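You operate a simulated robot arm through the tools that you are given. There is no shell and no other tool. Be economical: measure what you need, move in short steps, check, and stop when the job is done.

The job below is to be done with a simulated two-armed robot. You get a single attempt, and the scene is never put back.

TASK
Take the blue napkin from the table and hang it over the rack bar.
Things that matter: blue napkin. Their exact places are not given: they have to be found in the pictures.

The check looks at the end state, three seconds after you hand in, the way a careful person would. Anything else that was tipped, shoved, dropped, spilled or broken makes it a failure. Flat cloth is picked up by pressing the open fingertips on it (5 to 10 N) and closing them slowly along it; thin cloth reads only 2 to 8 mm in the jaws.

THE ROBOT
Two 6-joint arms with two-finger parallel grippers on one trunk, on a base that drives. Base frame: it is fixed to the floor where the robot stands at the start and does not move with it; the origin is under the middle of the robot, x ahead of it, y to its left, z up; the surface under the hand at the start is at about z = 0.86. Units: m, rad, N and s.
The left shoulder is at the start at [0.08, 0.216, 1.582], the right one opposite. With the tool pointing down near the work surface each hand reaches from about 0.1 to 0.7 m from the robot's upright axis, wherever it stands, measured 20 degrees to its own side. Payload 3.43 kg a hand.
Tool frame (each hand has its own): the origin (TCP) lies between the finger pads and is the grasp point; the fingertips stand 0.03 m ahead of it; z points along the fingers, y is the line along which they close. The gripper opens to 0.094 m. The fingers are 0.028 m wide and 0.01 m thick; the gripper's body (0.05 by 0.096 m) begins 0.055 m behind the TCP.
Orientation is told as [roll, pitch, yaw] about the base's x, y, z axes, in that order, counted from this pose: with the fingers straight down and closing along the base's y, the tool's x points along the base's -x, its y along +y and its z along -z.

THE INTERFACE
- The arms move only by the tool play_rows. It takes "left_targets", "right_targets" or both (then of equal length, played together; a hand with none holds still); each is a list of rows, each a list of 7 numbers: the shift along the base's x, y, z in mm, then the turn, a rotation vector about the base's x, y, z in rad, then the finger opening in mm, from 0 to 94. In form: [[dx, dy, dz, ax, ay, az, gripper], ...]. A call has 1 to 10 rows; each row shifts and turns the commanded pose from where the row before left it. Rows are played at 5 a second. More than 0.05 m and 0.15 rad between two rows, or a gripper value outside its range, and nothing of the call is played. A pose out of reach is approached as far as the arm can. The call stops where the force on the tool passes 40 N (or 10 N more than at its start, if that is more) or the arm is blocked; 0.2 s more then pass. Each finger travels about 0.072 m/s and halts on what it meets, pressing with about 33 N; the grip force reading is that of the motor and also rises with nothing between the fingers. The clock runs only during rows and for 0.2 s after the last one: add rows that do not move to give the fingers time. It gives the time, the measured TCP pose, the force on the tool (base axes), the opening and the grip force at its end, in the units of the frame above (readings bear some noise), with the torque about the TCP (base axes, N m) and any sound that the robot's microphone picked up.
- Cameras (640 x 400 px; columns grow to the right, rows downward): "scene" is now at [0.0902, -0.0044, 1.719]; the picture's right is [-0.06, -1.00, 0.00], its down [-0.90, 0.05, -0.44] and it looks along [0.44, -0.02, -0.90] (base axes); focal length 280 px, centre (320, 200). "left" rides on the left gripper at [0.076, -0.014, -0.102] in its tool frame; the picture's right is [0.18, 0.98, 0.00], its down [-0.75, 0.14, -0.64] and it looks along [-0.63, 0.12, 0.77] (tool axes); focal length 243 px, centre (320, 200). "right" rides on the right gripper at [0.076, 0.014, -0.103] in its tool frame; the picture's right is [-0.18, 0.98, 0.00], its down [-0.75, -0.14, -0.64] and it looks along [-0.63, -0.12, 0.77] (tool axes); focal length 243 px, centre (320, 200).
- camera(camera): a new picture of that camera. It takes no simulated time.
- slide_trunk(by): slides the trunk up (or, below 0, down) by that many m; the arms and the scene camera ride with it, the base frame stays. It gives what a move gives, with no picture.
- base_move(legs): drives the robot by 1 to 6 legs, each [ahead, left, turn to the left] in m, m and rad, along the robot's own axes; the way and the turn of a leg run together, so that a leg with both is an arc; at most 1.5 m and 3.142 rad a leg. The arms and the cameras ride along, it lands a little off, and it stops where it bumps. It gives what a move gives.
- turn_head(pan, tilt): turns the head with the scene camera to pan (to the left, within 1.501 rad either way) and tilt (down, from -0.506 to 1.204), counted from straight ahead of the robot. It gives what a move gives.
- pixel_to_xyz(camera, pixels): for up to 12 pixels [column, row] of the newest picture of that camera ("zoom" is the newest enlarged one), the place [x, y, z] in the base frame of the surface seen there, good to about 0.002 m. It takes no simulated time.
- close_up(camera, box): a new picture of the part [left, top, right, bottom] of that camera's present view, enlarged. It takes no simulated time.
- sign_off(): hands the job in; it is judged then, once.

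Keep the steps short. Do not move on a guess: measure, check each grasp and each placing, and mend mistakes. In all there are 80 turns and 70 pictures (those below and enlarged ones count). Leave the grippers open and the arms clear of the work at the hand-in unless told otherwise, and finish with a single line.

The tools are called after ">>>" as name(argument=value, ...) on one line, values as JSON. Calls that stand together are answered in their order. play_rows: Moves the arms, as the interface text tells. Its arguments: {"type":"object","properties":{"left_targets":{"type":"array"},"right_targets":{"type":"array"}},"required":[]} The other tools are called the same way: slide_trunk (by) slides the trunk up or down; base_move (legs) drives the base; turn_head (pan, tilt) turns the head that bears the scene camera; camera (camera) takes a picture; pixel_to_xyz (camera, pixels) gives the place of the surface under pixels of a picture; close_up (camera, box) takes an enlarged picture of a part of a camera's view; sign_off () hands the job in.

At the start:

```text
time_s: 0.0
left_tcp_pos: [0.5486, 0.1232, 1.0189]
left_ee_rot: [0.001, -0.001, 0.001]
left_contact_force: [0.3, -0.1, 0.2]
left_moment: [-0.02, 0.01, 0.03]
left_grip_width: 0.094
left_grip_force: 0.2
right_tcp_pos: [0.3923, -0.2383, 1.0144]
right_ee_rot: [0.001, -0.005, 0.0]
right_contact_force: [0.5, -0.3, 0.0]
right_moment: [0.01, -0.01, -0.03]
right_grip_width: 0.0938
right_grip_force: 0.0
trunk travel left (down, up): [-0.811, 0.029]
robot x, y, heading: [0.0025, 0.0009, 0.002]
head pan, tilt: [-0.056, 1.119]
```

scene: 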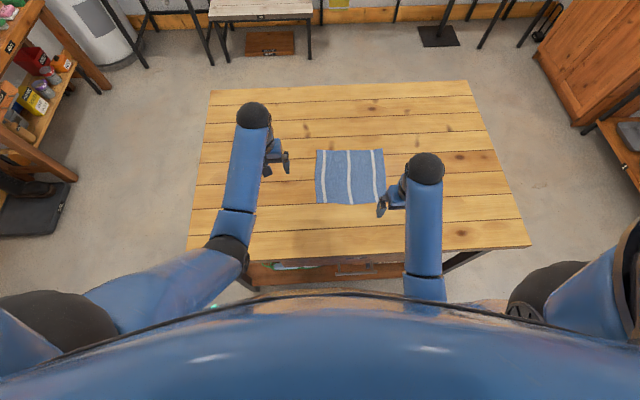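
right: 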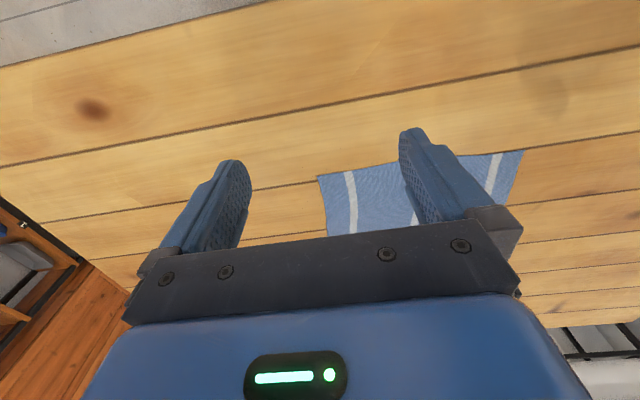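
left: 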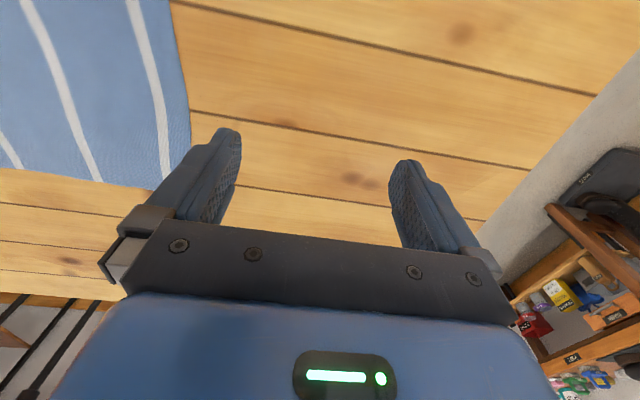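

I see the blue napkin on the table at about (350,177), but no rack. I'll measure the napkin corners first, then look around for the rack.

>>> pixel_to_xyz(camera="scene", pixels=[[318, 151], [382, 150], [385, 202], [317, 203], [350, 177], [212, 92], [468, 82], [528, 245], [190, 247]])

>>> turn_head(pan=0, tilt=0.45)

>>> camera(camera="scene")

```text
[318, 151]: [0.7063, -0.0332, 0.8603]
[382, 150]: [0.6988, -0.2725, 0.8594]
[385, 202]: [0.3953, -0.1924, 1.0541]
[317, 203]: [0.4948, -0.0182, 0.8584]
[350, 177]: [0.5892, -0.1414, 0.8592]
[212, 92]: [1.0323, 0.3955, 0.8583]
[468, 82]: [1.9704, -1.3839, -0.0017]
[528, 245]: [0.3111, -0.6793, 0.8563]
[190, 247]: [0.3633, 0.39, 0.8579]
```

```text
time_s: 1.1
left_tcp_pos: [0.5475, 0.1225, 1.0186]
left_ee_rot: [0.0, 0.002, -0.001]
left_contact_force: [0.1, 0.1, -0.2]
left_moment: [0.01, 0.02, 0.02]
left_grip_width: 0.0938
left_grip_force: 0.1
right_tcp_pos: [0.3929, -0.2394, 1.0129]
right_ee_rot: [0.0, -0.004, -0.001]
right_contact_force: [-0.4, 0.9, 0.0]
right_moment: [-0.02, -0.07, -0.01]
right_grip_width: 0.0938
right_grip_force: 0.1
trunk travel left (down, up): [-0.811, 0.029]
robot x, y, heading: [0.0002, -0.0025, 0.001]
head pan, tilt: [0.0, 0.45]
```

```text
66 pictures are left
```

scene: 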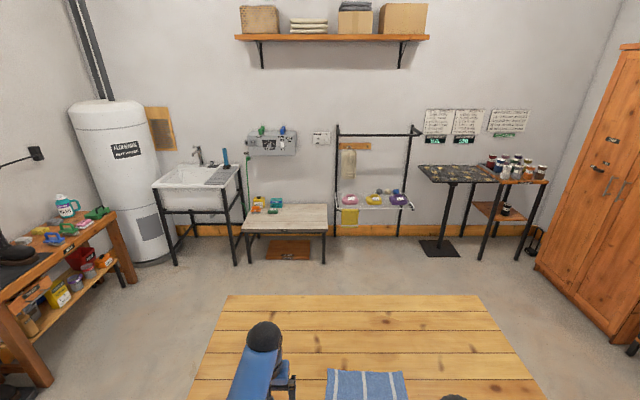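

A free-standing rack with a top bar is at (378,134) by the far wall. I'll zoom in on it.

>>> close_up(camera="scene", box=[300, 100, 460, 260])

>>> pixel_to_xyz(camera="scene", pixels=[[340, 134], [378, 134], [410, 134], [338, 190], [400, 205], [335, 237], [400, 235], [420, 130], [280, 205], [326, 225], [435, 175], [440, 245]])

```text
2.50 times, centred on (380, 180) of scene
```

zoom: 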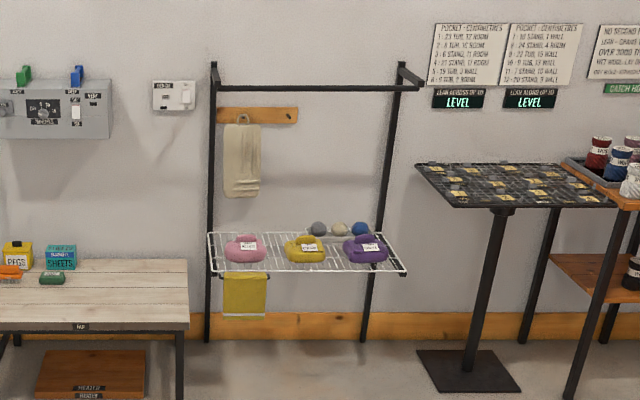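

```text
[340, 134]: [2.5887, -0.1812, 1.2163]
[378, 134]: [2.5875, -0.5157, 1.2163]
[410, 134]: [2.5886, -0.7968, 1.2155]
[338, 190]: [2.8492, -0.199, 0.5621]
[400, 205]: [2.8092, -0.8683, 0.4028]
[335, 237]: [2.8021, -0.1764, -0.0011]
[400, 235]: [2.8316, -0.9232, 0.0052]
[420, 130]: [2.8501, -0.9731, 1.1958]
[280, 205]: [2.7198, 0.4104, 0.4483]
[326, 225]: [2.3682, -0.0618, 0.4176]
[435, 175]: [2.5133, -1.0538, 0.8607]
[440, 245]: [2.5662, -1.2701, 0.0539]
```

The bar is at x≈2.589, z≈1.216, y from -0.18 to about -0.85. The table blocks the way, so I'll look left and right for a route round it.

>>> turn_head(pan=-0.9, tilt=0.7)

>>> camera(camera="scene")

>>> pixel_to_xyz(camera="scene", pixels=[[320, 100], [320, 150], [320, 200], [320, 250], [400, 100], [400, 150], [400, 200], [480, 100], [480, 150], [480, 200], [560, 150], [240, 60]])

>>> turn_head(pan=0.9, tilt=0.7)

>>> camera(camera="scene")

>>> pixel_to_xyz(camera="scene", pixels=[[320, 100], [320, 150], [320, 200], [320, 250], [240, 100], [240, 150], [240, 200], [160, 100], [160, 150], [160, 200], [80, 150], [400, 60]])

```text
time_s: 2.2
left_tcp_pos: [0.548, 0.1245, 1.0186]
left_ee_rot: [0.0, 0.002, 0.0]
left_contact_force: [-0.5, 0.1, 0.8]
left_moment: [0.02, 0.0, 0.01]
left_grip_width: 0.0941
left_grip_force: 0.1
right_tcp_pos: [0.3931, -0.2397, 1.0133]
right_ee_rot: [0.001, -0.005, 0.0]
right_contact_force: [-0.2, -0.4, 0.2]
right_moment: [0.0, 0.0, 0.05]
right_grip_width: 0.094
right_grip_force: 0.0
trunk travel left (down, up): [-0.811, 0.029]
robot x, y, heading: [0.0013, -0.0019, 0.003]
head pan, tilt: [-0.901, 0.7]
```

```text
64 pictures are left
```

scene: 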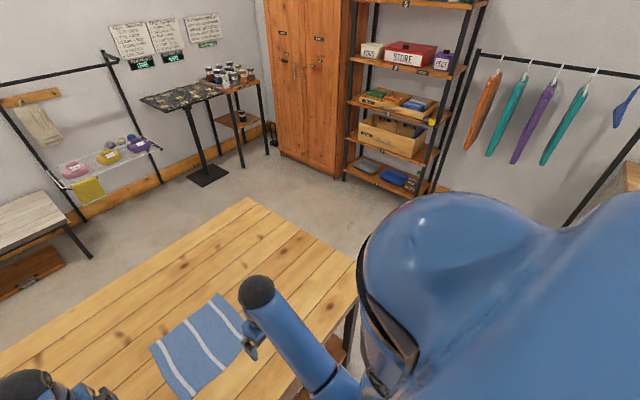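

```text
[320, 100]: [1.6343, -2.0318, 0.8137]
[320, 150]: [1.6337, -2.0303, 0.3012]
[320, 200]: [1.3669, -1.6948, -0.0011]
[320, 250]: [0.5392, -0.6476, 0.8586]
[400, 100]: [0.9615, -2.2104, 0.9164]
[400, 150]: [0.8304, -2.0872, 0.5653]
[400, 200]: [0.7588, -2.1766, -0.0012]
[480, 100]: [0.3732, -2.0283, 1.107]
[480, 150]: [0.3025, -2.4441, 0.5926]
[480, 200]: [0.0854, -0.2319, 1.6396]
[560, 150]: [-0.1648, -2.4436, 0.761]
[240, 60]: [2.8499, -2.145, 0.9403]
```

```text
time_s: 4.0
left_tcp_pos: [0.5482, 0.1224, 1.0183]
left_ee_rot: [0.001, -0.001, -0.001]
left_contact_force: [-0.7, -0.1, 0.3]
left_moment: [-0.01, 0.04, -0.02]
left_grip_width: 0.0941
left_grip_force: 0.0
right_tcp_pos: [0.3929, -0.2395, 1.0139]
right_ee_rot: [0.0, -0.005, 0.0]
right_contact_force: [0.1, -0.3, 0.2]
right_moment: [0.03, 0.0, 0.0]
right_grip_width: 0.094
right_grip_force: 0.1
trunk travel left (down, up): [-0.811, 0.029]
robot x, y, heading: [0.0034, -0.0026, -0.002]
head pan, tilt: [0.901, 0.7]
```

```text
63 pictures are left
```

scene: 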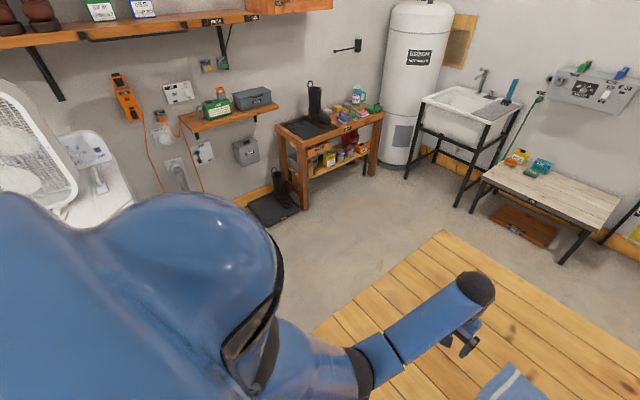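

```text
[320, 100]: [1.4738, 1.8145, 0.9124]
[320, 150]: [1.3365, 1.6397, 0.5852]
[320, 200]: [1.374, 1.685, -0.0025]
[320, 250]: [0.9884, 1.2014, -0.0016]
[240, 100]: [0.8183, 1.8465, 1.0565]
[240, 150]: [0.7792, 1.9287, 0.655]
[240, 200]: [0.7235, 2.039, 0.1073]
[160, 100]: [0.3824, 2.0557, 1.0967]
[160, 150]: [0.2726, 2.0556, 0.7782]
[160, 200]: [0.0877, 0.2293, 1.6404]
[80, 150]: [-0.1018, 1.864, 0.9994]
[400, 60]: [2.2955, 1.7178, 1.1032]
```

There's also a rail with hanging things on the right wall (480–640, 55–150). I'll look at it closely before deciding which is the rack.

>>> turn_head(pan=-1.4, tilt=0.5)

>>> camera(camera="scene")

```text
time_s: 6.2
left_tcp_pos: [0.5478, 0.1229, 1.0176]
left_ee_rot: [0.0, 0.001, 0.0]
left_contact_force: [0.1, -0.3, -0.3]
left_moment: [0.01, 0.02, -0.04]
left_grip_width: 0.094
left_grip_force: 0.0
right_tcp_pos: [0.3946, -0.2395, 1.0133]
right_ee_rot: [-0.001, -0.005, -0.002]
right_contact_force: [0.8, 0.3, 0.6]
right_moment: [0.05, -0.01, -0.02]
right_grip_width: 0.0943
right_grip_force: 0.0
trunk travel left (down, up): [-0.811, 0.029]
robot x, y, heading: [0.0056, 0.0014, -0.003]
head pan, tilt: [-1.4, 0.499]
```

```text
62 pictures are left
```

scene: 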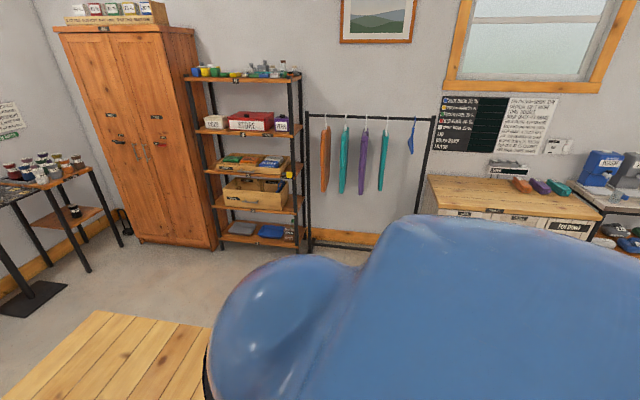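

The right one is a garment rail full of hangers, so the empty-barred rack ahead is the target. I'll shift the base 0.15 m right so both hands face the napkin, and look down.

>>> base_move(legs=[[0, -0.15, 0]])

>>> turn_head(pan=0, tilt=0.95)

>>> camera(camera="scene")

```text
time_s: 7.5
left_tcp_pos: [0.5481, -0.0214, 1.0184]
left_ee_rot: [-0.003, 0.001, 0.001]
left_contact_force: [0.5, 0.4, -0.4]
left_moment: [-0.07, 0.04, 0.0]
left_grip_width: 0.0937
left_grip_force: 0.1
right_tcp_pos: [0.3935, -0.3848, 1.0137]
right_ee_rot: [-0.001, -0.005, -0.002]
right_contact_force: [0.4, 0.5, 0.5]
right_moment: [0.0, 0.0, -0.03]
right_grip_width: 0.094
right_grip_force: 0.1
trunk travel left (down, up): [-0.811, 0.029]
robot x, y, heading: [0.0022, -0.1469, 0.001]
head pan, tilt: [-1.4, 0.499]
```

```text
time_s: 9.1
left_tcp_pos: [0.5479, -0.0259, 1.0185]
left_ee_rot: [0.002, 0.001, 0.002]
left_contact_force: [0.1, -0.1, -0.5]
left_moment: [-0.02, 0.03, 0.03]
left_grip_width: 0.094
left_grip_force: 0.1
right_tcp_pos: [0.3944, -0.3892, 1.014]
right_ee_rot: [0.002, -0.004, -0.003]
right_contact_force: [-0.1, -0.6, 0.7]
right_moment: [0.02, -0.02, -0.03]
right_grip_width: 0.0938
right_grip_force: 0.1
trunk travel left (down, up): [-0.811, 0.029]
robot x, y, heading: [-0.0009, -0.1479, 0.003]
head pan, tilt: [0.0, 0.949]
```

```text
61 pictures are left
```

scene: 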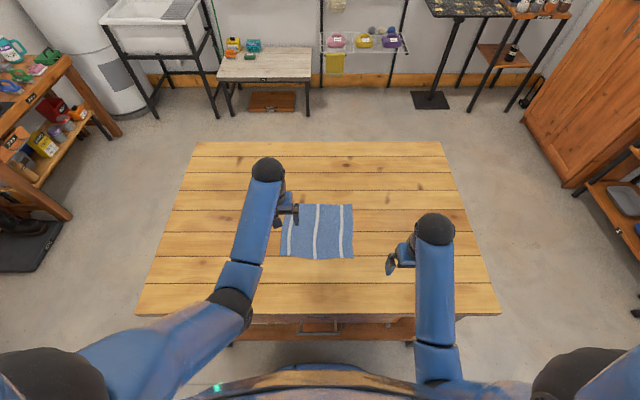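

I'll measure the near corners, (281,257) and (353,258), and the far ones.

>>> pixel_to_xyz(camera="scene", pixels=[[283, 255], [316, 258], [351, 257], [351, 206], [320, 206], [303, 206], [317, 232], [298, 256], [338, 257]])

>>> close_up(camera="scene", box=[260, 190, 380, 270])

```text
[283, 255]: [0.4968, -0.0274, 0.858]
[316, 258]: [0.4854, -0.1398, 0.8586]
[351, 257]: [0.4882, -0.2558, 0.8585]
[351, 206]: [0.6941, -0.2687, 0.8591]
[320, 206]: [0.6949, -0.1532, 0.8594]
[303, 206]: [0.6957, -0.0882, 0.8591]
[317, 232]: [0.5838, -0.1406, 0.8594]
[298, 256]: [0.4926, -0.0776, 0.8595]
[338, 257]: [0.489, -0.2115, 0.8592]
```

```text
5.00 times, centred on (320, 230) of scene
```

zoom: 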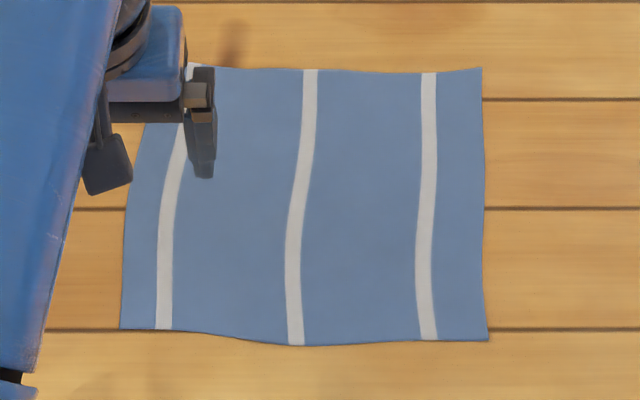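

The napkin spans x 0.487–0.70, y -0.258 to -0.027, on z≈0.859. I'll bring both hands above the near edge, left at y≈-0.07 and right at y≈-0.215, part open.

>>> play_rows(left_targets=[[-15, -15, 0, 0, 0, 0, 50], [-15, -15, 0, 0, 0, 0, 50], [-15, -14, 0, 0, 0, 0, 50], [0, 0, 0, 0, 0, 0, 50], [0, 0, -36, 0, 0, 0, 50], [0, 0, -36, 0, 0, 0, 50], [0, 0, -36, 0, 0, 0, 50], [0, 0, 0, 0, 0, 0, 50]], right_targets=[[27, 43, 0, 0, 0, 0, 50], [27, 43, 0, 0, 0, 0, 50], [27, 43, 0, 0, 0, 0, 50], [28, 45, 0, 0, 0, 0, 50], [0, 0, -35, 0, 0, 0, 50], [0, 0, -35, 0, 0, 0, 50], [0, 0, -34, 0, 0, 0, 50], [0, 0, 0, 0, 0, 0, 50]])

>>> camera(camera="right")

>>> camera(camera="left")

>>> close_up(camera="scene", box=[240, 170, 400, 280])

```text
refused: row 1 steps farther than a row can; nothing moved
```

```text
59 pictures are left
```

right: 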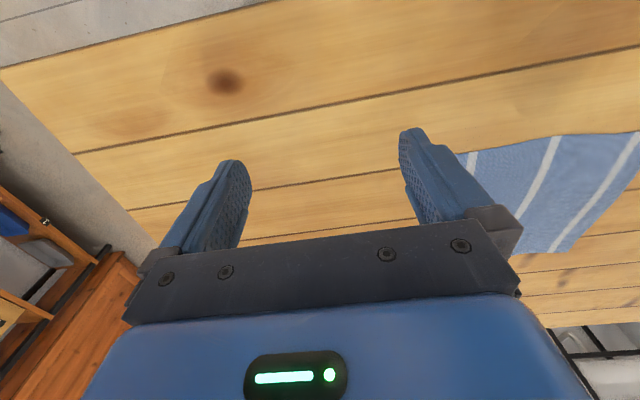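

```text
58 pictures are left
```

left: 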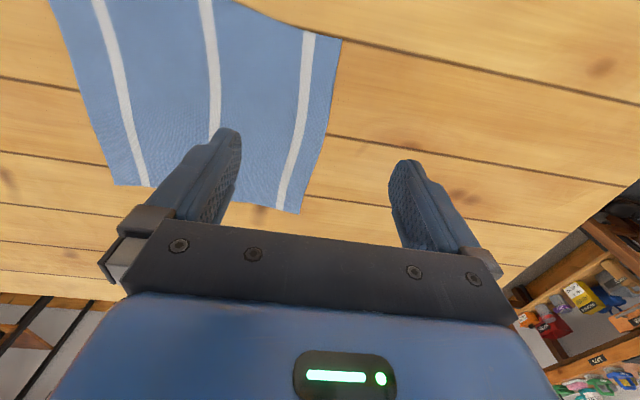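

```text
3.64 times, centred on (320, 225) of scene
```

zoom: 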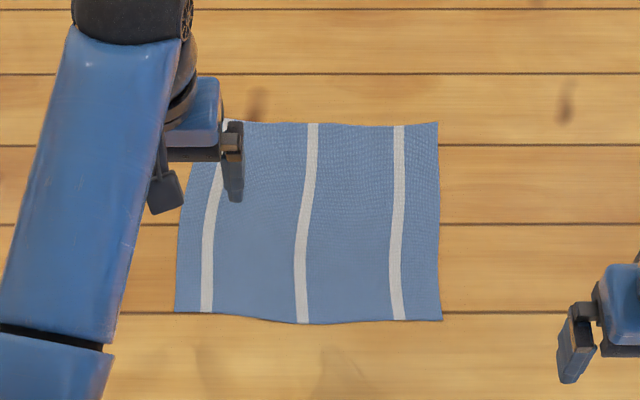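

Refused: the right hand's row was over 50 mm. Same move, split finer.

>>> play_rows(left_targets=[[-15, -15, 0, 0, 0, 0, 50], [-15, -15, 0, 0, 0, 0, 50], [-15, -14, 0, 0, 0, 0, 50], [0, 0, 0, 0, 0, 0, 50], [0, 0, 0, 0, 0, 0, 50], [0, 0, -36, 0, 0, 0, 50], [0, 0, -36, 0, 0, 0, 50], [0, 0, -36, 0, 0, 0, 50], [0, 0, 0, 0, 0, 0, 50]], right_targets=[[22, 35, 0, 0, 0, 0, 50], [22, 35, 0, 0, 0, 0, 50], [22, 35, 0, 0, 0, 0, 50], [22, 35, 0, 0, 0, 0, 50], [21, 34, 0, 0, 0, 0, 50], [0, 0, -35, 0, 0, 0, 50], [0, 0, -35, 0, 0, 0, 50], [0, 0, -34, 0, 0, 0, 50], [0, 0, 0, 0, 0, 0, 50]])

>>> camera(camera="right")

>>> camera(camera="left")

>>> close_up(camera="scene", box=[240, 170, 400, 280])

```text
time_s: 11.1
left_tcp_pos: [0.5021, -0.0687, 0.9095]
left_ee_rot: [0.0, -0.001, 0.001]
left_contact_force: [0.7, 0.1, -0.4]
left_moment: [-0.01, 0.02, 0.02]
left_grip_width: 0.0498
left_grip_force: 0.0
right_tcp_pos: [0.5023, -0.2124, 0.9097]
right_ee_rot: [0.0, -0.004, -0.003]
right_contact_force: [0.2, -0.1, -0.2]
right_moment: [-0.04, -0.01, 0.0]
right_grip_width: 0.05
right_grip_force: 0.0
trunk travel left (down, up): [-0.811, 0.029]
robot x, y, heading: [0.0, -0.1462, -0.002]
head pan, tilt: [0.0, 0.949]
```

```text
56 pictures are left
```

right: 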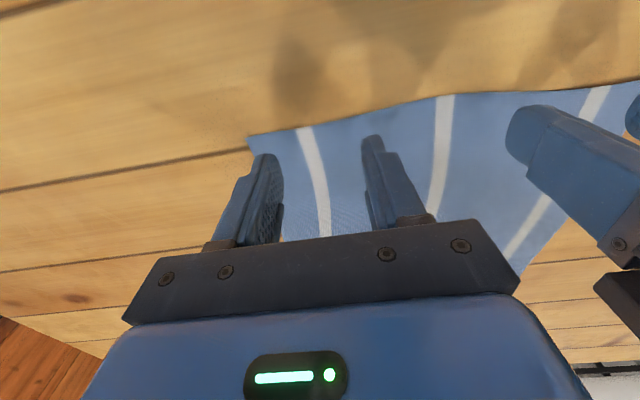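

```text
55 pictures are left
```

left: 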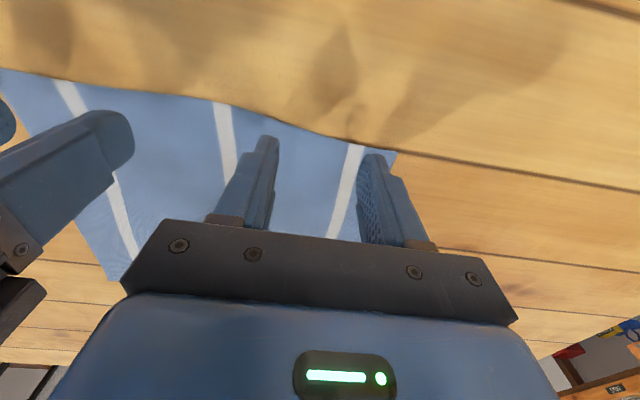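

```text
3.64 times, centred on (320, 225) of scene
```

zoom: 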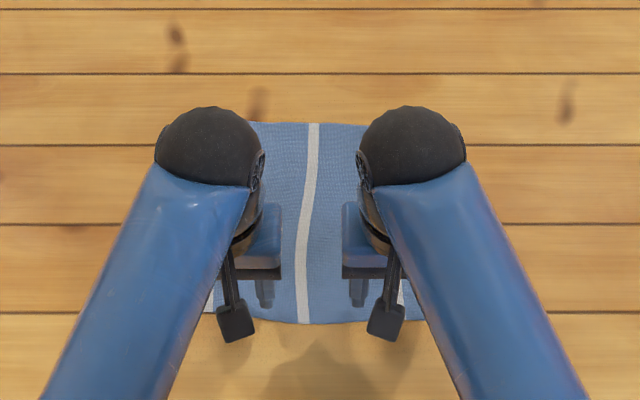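

Both hands stand over the near edge with the fingers on the cloth. I'll lower to just about contact and read the forces.

>>> play_rows(left_targets=[[0, 0, -10, 0, 0, 0, 50], [0, 0, -8, 0, 0, 0, 50], [0, 0, -3, 0, 0, 0, 50], [0, 0, 0, 0, 0, 0, 50]], right_targets=[[0, 0, -10, 0, 0, 0, 50], [0, 0, -8, 0, 0, 0, 50], [0, 0, -3, 0, 0, 0, 50], [0, 0, 0, 0, 0, 0, 50]])

```text
time_s: 12.1
left_tcp_pos: [0.5017, -0.0701, 0.8915]
left_ee_rot: [0.001, -0.005, -0.001]
left_contact_force: [0.2, 2.0, 15.0]
left_moment: [0.01, 0.02, 0.02]
left_grip_width: 0.05
left_grip_force: 0.1
right_tcp_pos: [0.5013, -0.2133, 0.891]
right_ee_rot: [0.002, -0.009, -0.002]
right_contact_force: [0.9, -0.5, 10.5]
right_moment: [-0.07, 0.05, 0.01]
right_grip_width: 0.0501
right_grip_force: 0.0
trunk travel left (down, up): [-0.811, 0.029]
robot x, y, heading: [-0.0011, -0.148, -0.004]
head pan, tilt: [0.0, 0.949]
```

Contact: 15 N left, 10.5 N right. I'll ease off slightly to 7–8 N and close slowly.

>>> play_rows(left_targets=[[0, 0, 0, 0, 0, 0, 48], [0, 0, 1.2, 0, 0, 0, 46], [0, 0, 0, 0, 0, 0, 41], [0, 0, 0, 0, 0, 0, 36], [0, 0, 0, 0, 0, 0, 31], [0, 0, 0, 0, 0, 0, 26], [0, 0, 0, 0, 0, 0, 21], [0, 0, 0, 0, 0, 0, 16], [0, 0, 0, 0, 0, 0, 11], [0, 0, 0, 0, 0, 0, 8]], right_targets=[[0, 0, 0, 0, 0, 0, 48], [0, 0, 0.5, 0, 0, 0, 46], [0, 0, 0, 0, 0, 0, 41], [0, 0, 0, 0, 0, 0, 36], [0, 0, 0, 0, 0, 0, 31], [0, 0, 0, 0, 0, 0, 26], [0, 0, 0, 0, 0, 0, 21], [0, 0, 0, 0, 0, 0, 16], [0, 0, 0, 0, 0, 0, 11], [0, 0, 0, 0, 0, 0, 8]])

>>> camera(camera="right")

>>> camera(camera="left")

```text
time_s: 14.3
left_tcp_pos: [0.5006, -0.069, 0.8906]
left_ee_rot: [0.002, -0.002, 0.001]
left_contact_force: [-0.6, -2.5, 5.2]
left_moment: [-0.04, 0.06, -0.04]
left_grip_width: 0.0084
left_grip_force: 0.3
right_tcp_pos: [0.5016, -0.2134, 0.8918]
right_ee_rot: [0.0, -0.009, -0.002]
right_contact_force: [-0.4, 3.2, 20.8]
right_moment: [0.06, 0.17, -0.04]
right_grip_width: 0.0088
right_grip_force: 0.2
trunk travel left (down, up): [-0.811, 0.029]
robot x, y, heading: [-0.001, -0.146, -0.0]
head pan, tilt: [0.0, 0.949]
```

```text
53 pictures are left
```

right: 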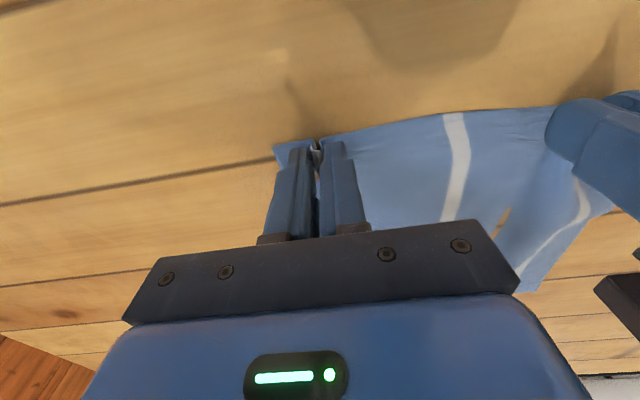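

```text
52 pictures are left
```

left: 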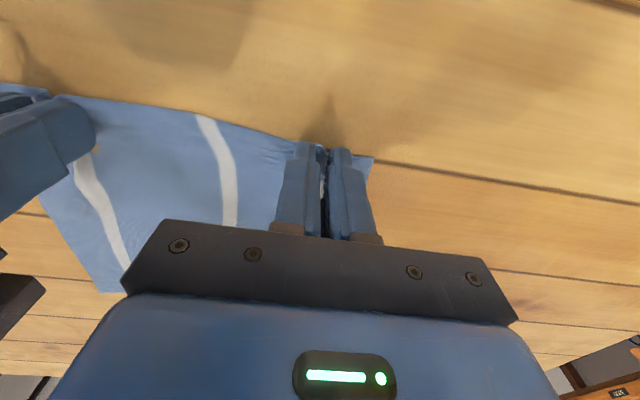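

Cloth (with the white stripe) has folded up between both finger pairs. I'll finish closing, wait, then lift a little.

>>> play_rows(left_targets=[[0, 0, 0, 0, 0, 0, 4], [0, 0, 0, 0, 0, 0, 0], [0, 0, 0, 0, 0, 0, 0], [0, 0, 0, 0, 0, 0, 0], [0, 0, 10, 0, 0, 0, 0], [0, 0, 20, 0, 0, 0, 0], [0, 0, 20, 0, 0, 0, 0], [0, 0, 0, 0, 0, 0, 0]], right_targets=[[0, 0, 0, 0, 0, 0, 4], [0, 0, 0, 0, 0, 0, 0], [0, 0, 0, 0, 0, 0, 0], [0, 0, 0, 0, 0, 0, 0], [0, 0, 10, 0, 0, 0, 0], [0, 0, 20, 0, 0, 0, 0], [0, 0, 20, 0, 0, 0, 0], [0, 0, 0, 0, 0, 0, 0]])

>>> camera(camera="right")

>>> camera(camera="left")

```text
time_s: 16.1
left_tcp_pos: [0.503, -0.0709, 0.9392]
left_ee_rot: [0.001, 0.001, -0.004]
left_contact_force: [-0.7, -10.2, -0.3]
left_moment: [-0.3, 0.01, -0.1]
left_grip_width: 0.0019
left_grip_force: 32.5
right_tcp_pos: [0.4999, -0.2147, 0.9383]
right_ee_rot: [0.001, -0.002, 0.0]
right_contact_force: [1.0, 10.9, 0.7]
right_moment: [0.28, -0.07, -0.06]
right_grip_width: 0.0019
right_grip_force: 32.9
trunk travel left (down, up): [-0.811, 0.029]
robot x, y, heading: [-0.0018, -0.1518, -0.003]
head pan, tilt: [0.0, 0.949]
```

```text
51 pictures are left
```

right: 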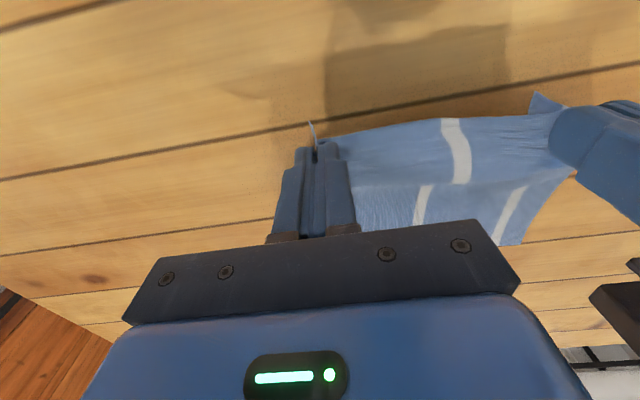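

```text
50 pictures are left
```

left: 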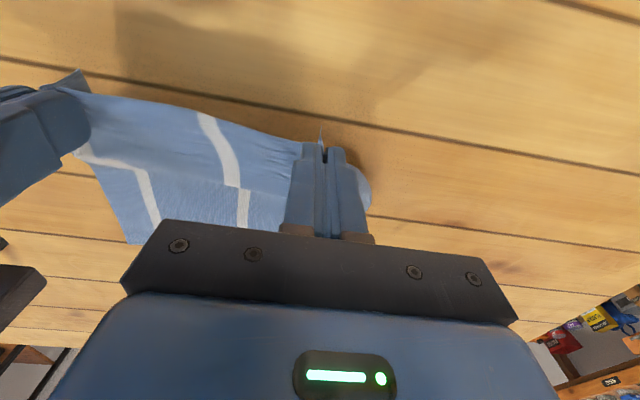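

Both hands hold the cloth (1.9 mm, 33 N), but it's pulled taut at 10 N. I'll bring the hands 8 mm closer each and lift.

>>> play_rows(left_targets=[[0, -8, 0, 0, 0, 0, 0], [0, 0, 20, 0, 0, 0, 0], [0, 0, 30, 0, 0, 0, 0], [0, 0, 30, 0, 0, 0, 0], [0, 0, 30, 0, 0, 0, 0], [0, 0, 30, 0, 0, 0, 0], [0, 0, 30, 0, 0, 0, 0], [0, 0, 30, 0, 0, 0, 0], [0, 0, 30, 0, 0, 0, 0], [0, 0, 0, 0, 0, 0, 0]], right_targets=[[0, 8, 0, 0, 0, 0, 0], [0, 0, 20, 0, 0, 0, 0], [0, 0, 30, 0, 0, 0, 0], [0, 0, 30, 0, 0, 0, 0], [0, 0, 30, 0, 0, 0, 0], [0, 0, 30, 0, 0, 0, 0], [0, 0, 30, 0, 0, 0, 0], [0, 0, 30, 0, 0, 0, 0], [0, 0, 30, 0, 0, 0, 0], [0, 0, 0, 0, 0, 0, 0]])

>>> camera(camera="scene")

>>> camera(camera="left")

```text
time_s: 18.3
left_tcp_pos: [0.5538, -0.0929, 1.0705]
left_ee_rot: [0.002, 0.0, 0.002]
left_contact_force: [0.7, 25.8, 0.2]
left_moment: [-2.34, 0.15, -0.56]
left_grip_width: 0.0018
left_grip_force: 32.9
left hand out of reach, approached as far as the arm can: row 5, 6, 7, 8, 9
right_tcp_pos: [0.5457, -0.1882, 1.0699]
right_ee_rot: [-0.001, -0.005, -0.006]
right_contact_force: [-1.4, -26.0, -0.6]
right_moment: [2.28, -0.13, 0.46]
right_grip_width: 0.0021
right_grip_force: 33.2
right hand out of reach, approached as far as the arm can: row 6, 7, 8, 9
trunk travel left (down, up): [-0.811, 0.029]
robot x, y, heading: [-0.0022, -0.1466, 0.002]
head pan, tilt: [0.0, 0.949]
```

```text
49 pictures are left
```

scene: 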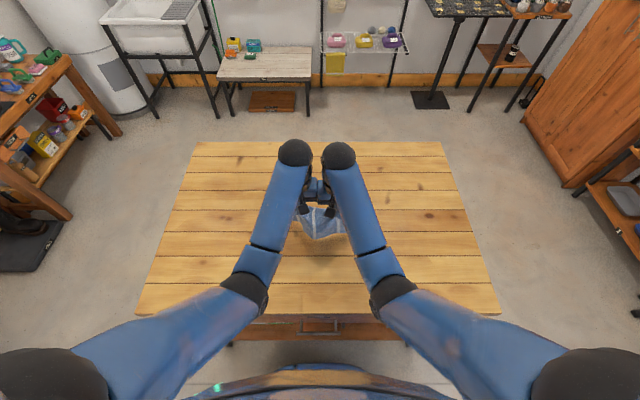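

```text
48 pictures are left
```

left: 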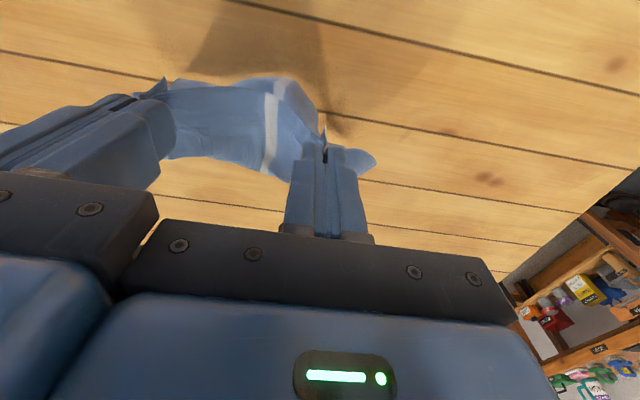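

The tool-down pose can't reach that high, and the hands drifted together (26 N). I'll lower a bit at once to relieve this.

>>> play_rows(left_targets=[[0, 0, -40, 0, 0, 0, 0], [0, 0, 0, 0, 0, 0, 0]], right_targets=[[0, 0, -40, 0, 0, 0, 0], [0, 0, 0, 0, 0, 0, 0]])

```text
time_s: 18.9
left_tcp_pos: [0.5551, -0.0935, 1.0293]
left_ee_rot: [0.001, -0.001, 0.001]
left_contact_force: [17.6, 31.0, -8.9]
left_moment: [-2.35, 1.29, 0.24]
left_grip_width: 0.0019
left_grip_force: 32.8
right_tcp_pos: [0.5474, -0.1893, 1.029]
right_ee_rot: [0.0, -0.003, -0.003]
right_contact_force: [-16.8, -31.7, 7.7]
right_moment: [3.18, -1.37, 1.2]
right_grip_width: 0.0018
right_grip_force: 33.0
trunk travel left (down, up): [-0.811, 0.029]
robot x, y, heading: [-0.0008, -0.1477, -0.002]
head pan, tilt: [0.0, 0.949]
```

The command follows the reached pose, so the bodies press on each other at 0.095 m spacing. I'll spread them to about 0.125 m.

>>> play_rows(left_targets=[[0, 8, 0, 0, 0, 0, 0], [-4, 8, 0, 0, 0, 0, 0], [-4, 4, 0, 0, 0, 0, 0], [0, 0, 0, 0, 0, 0, 0]], right_targets=[[0, -8, 0, 0, 0, 0, 0], [0, -8, 0, 0, 0, 0, 0], [0, -4, 0, 0, 0, 0, 0], [0, 0, 0, 0, 0, 0, 0]])

>>> camera(camera="scene")

```text
time_s: 19.9
left_tcp_pos: [0.5456, -0.0744, 1.0316]
left_ee_rot: [-0.002, 0.0, -0.002]
left_contact_force: [-0.4, -0.2, 0.4]
left_moment: [0.0, 0.03, 0.06]
left_grip_width: 0.0018
left_grip_force: 32.8
right_tcp_pos: [0.5464, -0.2084, 1.0318]
right_ee_rot: [0.003, -0.006, -0.001]
right_contact_force: [0.5, -0.3, 0.3]
right_moment: [-0.01, -0.02, -0.02]
right_grip_width: 0.0018
right_grip_force: 33.0
trunk travel left (down, up): [-0.811, 0.029]
robot x, y, heading: [-0.0005, -0.1494, 0.0]
head pan, tilt: [0.0, 0.949]
```

```text
47 pictures are left
```

scene: 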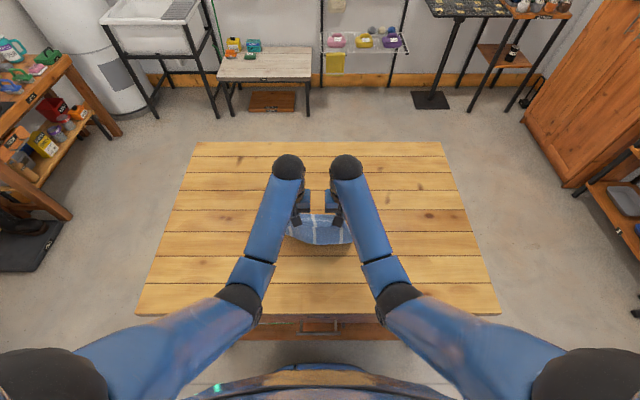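

Forces are zero and the cloth is still held. To get higher, I'll tilt both hands' fingers forward in unison while rising.

>>> play_rows(left_targets=[[0, 0, 10, 0, -0.1, 0, 0], [0, 0, 10, 0, -0.1, 0, 0], [0, 0, 20, 0, -0.1, 0, 0], [0, 0, 25, 0, -0.1, 0, 0], [0, 0, 25, 0, -0.1, 0, 0], [0, 0, 25, 0, 0, 0, 0], [0, 0, 0, 0, 0, 0, 0]], right_targets=[[0, 0, 10, 0, -0.1, 0, 0], [0, 0, 10, 0, -0.1, 0, 0], [0, 0, 20, 0, -0.1, 0, 0], [0, 0, 25, 0, -0.1, 0, 0], [0, 0, 25, 0, -0.1, 0, 0], [0, 0, 25, 0, 0, 0, 0], [0, 0, 0, 0, 0, 0, 0]])

>>> slide_trunk(by=0.027)

>>> camera(camera="scene")

```text
time_s: 21.5
left_tcp_pos: [0.5475, -0.0733, 1.146]
left_ee_rot: [0.0, -0.499, -0.002]
left_contact_force: [-0.8, 0.0, 1.0]
left_moment: [-0.04, -0.01, 0.0]
left_grip_width: 0.0019
left_grip_force: 33.2
right_tcp_pos: [0.5463, -0.2096, 1.145]
right_ee_rot: [0.002, -0.503, -0.002]
right_contact_force: [0.7, 1.5, -0.1]
right_moment: [0.01, 0.03, -0.02]
right_grip_width: 0.002
right_grip_force: 33.4
trunk travel left (down, up): [-0.811, 0.029]
robot x, y, heading: [0.0, -0.1476, -0.002]
head pan, tilt: [0.0, 0.949]
```

```text
time_s: 22.2
left_tcp_pos: [0.5459, -0.0734, 1.1731]
left_ee_rot: [-0.001, -0.5, -0.001]
left_contact_force: [0.6, -0.7, -0.1]
left_moment: [-0.03, -0.02, -0.03]
left_grip_width: 0.0018
left_grip_force: 32.9
right_tcp_pos: [0.544, -0.2094, 1.1724]
right_ee_rot: [0.001, -0.505, -0.002]
right_contact_force: [0.9, -0.2, 0.7]
right_moment: [0.03, 0.03, 0.02]
right_grip_width: 0.002
right_grip_force: 32.9
trunk travel left (down, up): [-0.838, 0.002]
robot x, y, heading: [0.0023, -0.1488, -0.008]
head pan, tilt: [0.0, 0.949]
```

```text
46 pictures are left
```

scene: 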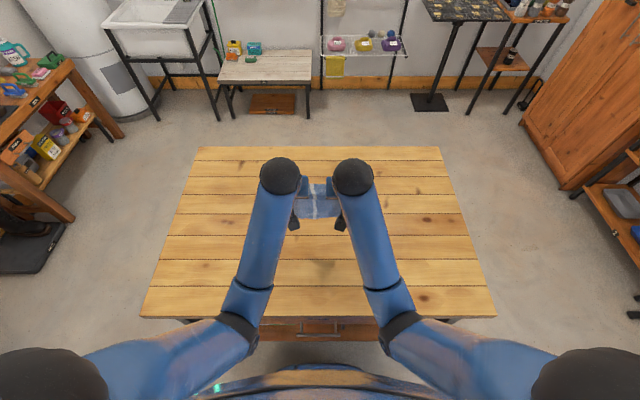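

Clean rise to z 1.173 at 0.5 rad tilt. Going on with a little more tilt, towards z≈1.29.

>>> play_rows(left_targets=[[0, 0, 20, 0, -0.05, 0, 0], [0, 0, 20, 0, -0.05, 0, 0], [0, 0, 20, 0, -0.05, 0, 0], [0, 0, 20, 0, -0.05, 0, 0], [0, 0, 20, 0, 0, 0, 0], [0, 0, 15, 0, 0, 0, 0], [0, 0, 0, 0, 0, 0, 0]], right_targets=[[0, 0, 20, 0, -0.05, 0, 0], [0, 0, 20, 0, -0.05, 0, 0], [0, 0, 20, 0, -0.05, 0, 0], [0, 0, 20, 0, -0.05, 0, 0], [0, 0, 20, 0, 0, 0, 0], [0, 0, 15, 0, 0, 0, 0], [0, 0, 0, 0, 0, 0, 0]])

```text
time_s: 23.8
left_tcp_pos: [0.5467, -0.0728, 1.2873]
left_ee_rot: [0.001, -0.7, -0.002]
left_contact_force: [-0.1, -0.6, -0.4]
left_moment: [-0.02, 0.02, 0.0]
left_grip_width: 0.0015
left_grip_force: 32.7
right_tcp_pos: [0.5443, -0.2096, 1.2875]
right_ee_rot: [0.002, -0.705, -0.002]
right_contact_force: [0.1, 0.6, -0.5]
right_moment: [0.02, -0.03, 0.01]
right_grip_width: 0.002
right_grip_force: 32.9
trunk travel left (down, up): [-0.838, 0.002]
robot x, y, heading: [-0.003, -0.1463, -0.001]
head pan, tilt: [0.0, 0.949]
```

Holding at z 1.287, 0.7 rad tilt, forces zero. Now I'll drive: back a bit, then left into the 1.2 m corridor.

>>> base_move(legs=[[-0.12, 0, 0], [0, 1.1, 0]])

>>> turn_head(pan=0, tilt=0.7)

>>> camera(camera="scene")

>>> pixel_to_xyz(camera="scene", pixels=[[100, 200], [100, 250], [100, 300], [60, 300], [450, 250], [450, 300], [150, 150], [200, 120]])

```text
time_s: 29.9
left_tcp_pos: [0.4374, 0.9853, 1.2875]
left_ee_rot: [-0.001, -0.699, -0.014]
left_contact_force: [-0.5, -0.5, 0.1]
left_moment: [0.02, 0.01, -0.02]
left_grip_width: 0.0019
left_grip_force: 33.0
right_tcp_pos: [0.4347, 0.8494, 1.2884]
right_ee_rot: [0.004, -0.705, -0.018]
right_contact_force: [-0.1, 1.6, -0.7]
right_moment: [0.0, 0.01, 0.02]
right_grip_width: 0.0019
right_grip_force: 32.6
trunk travel left (down, up): [-0.838, 0.002]
robot x, y, heading: [-0.1117, 0.9175, -0.012]
head pan, tilt: [0.0, 0.949]
stopped in leg 2: the robot was blocked; the commanded pose is now the measured one
```

```text
time_s: 30.7
left_tcp_pos: [0.4394, 0.9861, 1.2877]
left_ee_rot: [0.0, -0.699, -0.013]
left_contact_force: [-0.3, -0.3, 0.4]
left_moment: [-0.01, -0.04, -0.06]
left_grip_width: 0.0015
left_grip_force: 32.9
right_tcp_pos: [0.4357, 0.8498, 1.2882]
right_ee_rot: [0.0, -0.704, -0.016]
right_contact_force: [-0.1, 0.5, 0.1]
right_moment: [-0.01, 0.02, -0.02]
right_grip_width: 0.0018
right_grip_force: 33.5
trunk travel left (down, up): [-0.838, 0.002]
robot x, y, heading: [-0.1124, 0.9201, -0.019]
head pan, tilt: [0.0, 0.7]
```

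```text
45 pictures are left
```

scene: 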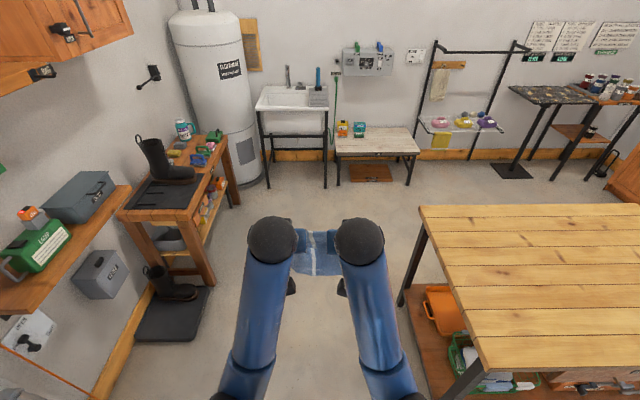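

```text
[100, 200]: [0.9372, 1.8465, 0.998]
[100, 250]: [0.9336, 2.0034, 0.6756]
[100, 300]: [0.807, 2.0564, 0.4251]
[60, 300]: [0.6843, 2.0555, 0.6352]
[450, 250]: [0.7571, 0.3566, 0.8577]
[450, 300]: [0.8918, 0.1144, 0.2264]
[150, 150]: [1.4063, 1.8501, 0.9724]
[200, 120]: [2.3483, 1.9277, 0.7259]
```

It was blocked at y≈0.92 by something on the left. I'll look there before moving on.

>>> turn_head(pan=1.45, tilt=0.8)

>>> camera(camera="scene")

>>> pixel_to_xyz(camera="scene", pixels=[[320, 50], [320, 100], [320, 150], [420, 100], [420, 150], [420, 200], [500, 150], [500, 250], [150, 100], [150, 150], [60, 100]])

```text
time_s: 32.2
left_tcp_pos: [0.4397, 0.9864, 1.2873]
left_ee_rot: [0.0, -0.698, -0.016]
left_contact_force: [-0.1, -0.8, 0.9]
left_moment: [-0.03, -0.02, -0.03]
left_grip_width: 0.0017
left_grip_force: 32.7
right_tcp_pos: [0.436, 0.8485, 1.2885]
right_ee_rot: [0.002, -0.702, -0.018]
right_contact_force: [0.1, 1.8, -0.3]
right_moment: [0.04, 0.03, 0.02]
right_grip_width: 0.002
right_grip_force: 33.5
trunk travel left (down, up): [-0.838, 0.002]
robot x, y, heading: [-0.1061, 0.9166, -0.015]
head pan, tilt: [1.45, 0.799]
```

```text
44 pictures are left
```

scene: 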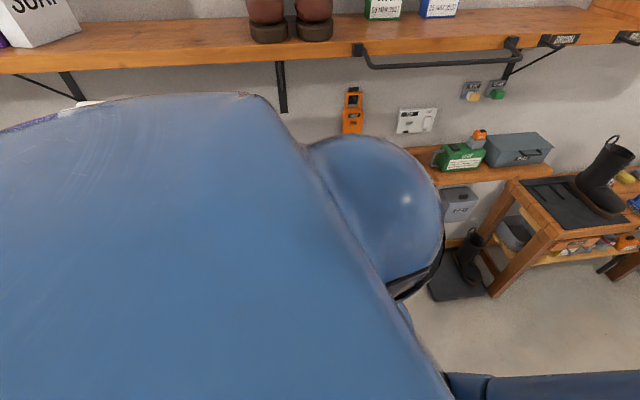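

```text
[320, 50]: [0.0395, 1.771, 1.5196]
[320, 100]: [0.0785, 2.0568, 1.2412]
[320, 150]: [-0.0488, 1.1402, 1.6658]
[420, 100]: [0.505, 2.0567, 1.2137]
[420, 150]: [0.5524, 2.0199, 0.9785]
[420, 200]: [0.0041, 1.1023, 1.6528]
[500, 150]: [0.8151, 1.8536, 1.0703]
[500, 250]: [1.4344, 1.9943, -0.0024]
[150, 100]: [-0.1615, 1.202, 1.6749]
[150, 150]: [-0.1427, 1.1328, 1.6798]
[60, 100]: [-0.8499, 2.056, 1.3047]
```

There is a short black rail under the shelf at (365–515, 55), with labels beside it. I'll zoom to read them.

>>> close_up(camera="scene", box=[340, 0, 640, 110])

>>> turn_head(pan=0, tilt=0.5)

>>> close_up(camera="scene", box=[390, 60, 640, 200])

```text
2.13 times, centred on (490, 55) of scene
```

zoom: 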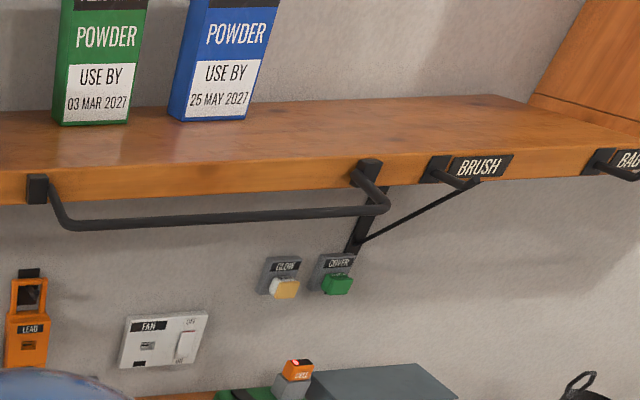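

```text
time_s: 33.8
left_tcp_pos: [0.4395, 0.9851, 1.2881]
left_ee_rot: [0.001, -0.7, -0.017]
left_contact_force: [0.8, 0.2, 0.1]
left_moment: [-0.02, -0.01, -0.02]
left_grip_width: 0.0018
left_grip_force: 32.8
right_tcp_pos: [0.4356, 0.8486, 1.2889]
right_ee_rot: [0.003, -0.706, -0.017]
right_contact_force: [0.8, 1.0, 0.4]
right_moment: [0.02, -0.01, 0.04]
right_grip_width: 0.0019
right_grip_force: 33.2
trunk travel left (down, up): [-0.838, 0.002]
robot x, y, heading: [-0.1072, 0.9203, -0.021]
head pan, tilt: [0.0, 0.499]
```

```text
2.56 times, centred on (515, 130) of scene
```

zoom: 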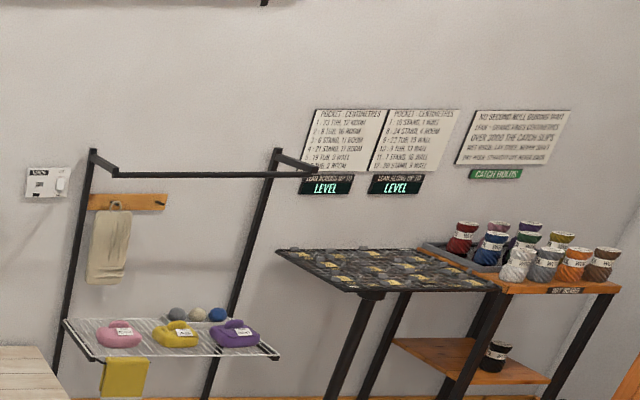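

That's a small rail on a shelf; the free-standing rack is the "rack". Now straight ahead 0.9 m, then 0.85 m, correcting the small heading error.

>>> base_move(legs=[[0.9, 0, 0.02], [0.85, 0, 0]])

>>> camera(camera="scene")

>>> turn_head(pan=1.5, tilt=0.6)

>>> camera(camera="scene")

```text
time_s: 42.7
left_tcp_pos: [2.1873, 0.9655, 1.2887]
left_ee_rot: [0.0, -0.7, -0.012]
left_contact_force: [-0.7, -1.2, 0.9]
left_moment: [-0.01, -0.01, 0.0]
left_grip_width: 0.0019
left_grip_force: 33.3
right_tcp_pos: [2.1837, 0.831, 1.2879]
right_ee_rot: [0.002, -0.705, -0.013]
right_contact_force: [0.5, 1.7, -0.2]
right_moment: [-0.01, -0.04, 0.01]
right_grip_width: 0.0019
right_grip_force: 33.0
trunk travel left (down, up): [-0.838, 0.002]
robot x, y, heading: [1.6427, 0.8981, -0.013]
head pan, tilt: [0.0, 0.499]
```

```text
41 pictures are left
```

scene: 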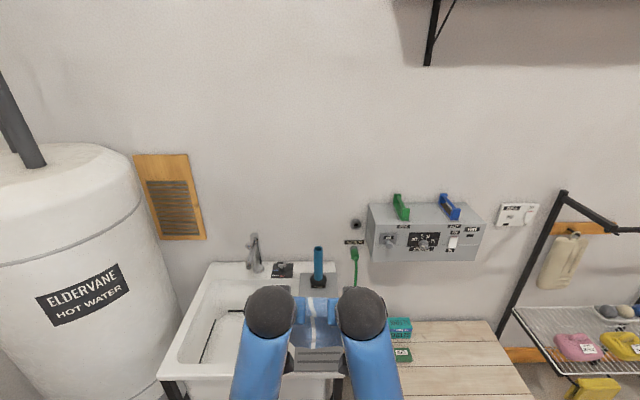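

```text
time_s: 44.3
left_tcp_pos: [2.1885, 0.9661, 1.2874]
left_ee_rot: [0.0, -0.701, -0.015]
left_contact_force: [0.7, -0.3, -0.2]
left_moment: [-0.01, 0.03, -0.01]
left_grip_width: 0.0018
left_grip_force: 32.7
right_tcp_pos: [2.1852, 0.8307, 1.2879]
right_ee_rot: [0.001, -0.704, -0.014]
right_contact_force: [-0.4, 1.3, -0.4]
right_moment: [-0.02, 0.0, -0.01]
right_grip_width: 0.0018
right_grip_force: 33.2
trunk travel left (down, up): [-0.838, 0.002]
robot x, y, heading: [1.6414, 0.8967, -0.008]
head pan, tilt: [1.499, 0.6]
```

```text
40 pictures are left
```

scene: 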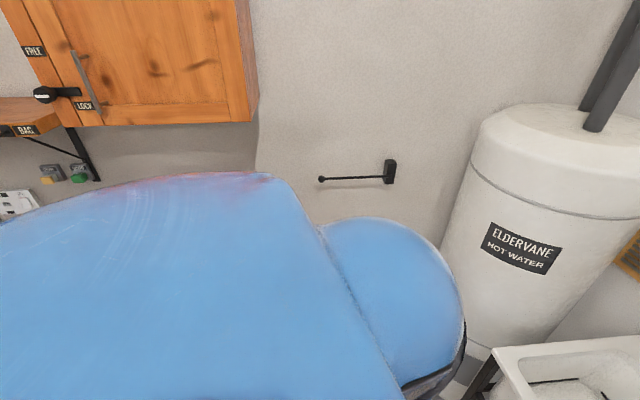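

The cloth is still held between the hands. Now sideways right about 1.4 m along the aisle to stand in front of the rack.

>>> base_move(legs=[[0, -0.7, 0.01], [0, -0.7, 0]])

>>> turn_head(pan=0, tilt=0.6)

>>> camera(camera="scene")

```text
time_s: 51.5
left_tcp_pos: [2.1815, -0.427, 1.2878]
left_ee_rot: [-0.002, -0.7, -0.004]
left_contact_force: [-0.3, -1.4, 0.7]
left_moment: [-0.02, 0.0, -0.04]
left_grip_width: 0.0018
left_grip_force: 32.7
right_tcp_pos: [2.1779, -0.5626, 1.2872]
right_ee_rot: [-0.001, -0.702, -0.004]
right_contact_force: [-0.5, 0.6, -0.2]
right_moment: [-0.01, 0.01, 0.01]
right_grip_width: 0.0019
right_grip_force: 33.3
trunk travel left (down, up): [-0.838, 0.002]
robot x, y, heading: [1.6317, -0.4975, -0.004]
head pan, tilt: [1.499, 0.6]
```

```text
time_s: 53.1
left_tcp_pos: [2.1814, -0.4287, 1.2886]
left_ee_rot: [0.001, -0.698, -0.006]
left_contact_force: [-0.2, -1.0, -0.7]
left_moment: [0.0, 0.0, -0.03]
left_grip_width: 0.0016
left_grip_force: 33.0
right_tcp_pos: [2.1773, -0.5649, 1.2887]
right_ee_rot: [0.003, -0.703, -0.005]
right_contact_force: [0.2, 0.9, -0.4]
right_moment: [0.03, 0.02, 0.02]
right_grip_width: 0.0019
right_grip_force: 33.3
trunk travel left (down, up): [-0.838, 0.002]
robot x, y, heading: [1.633, -0.4987, -0.006]
head pan, tilt: [0.0, 0.6]
```

```text
39 pictures are left
```

scene: 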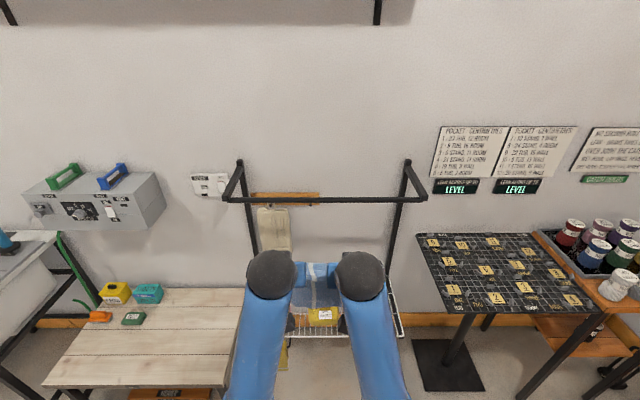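

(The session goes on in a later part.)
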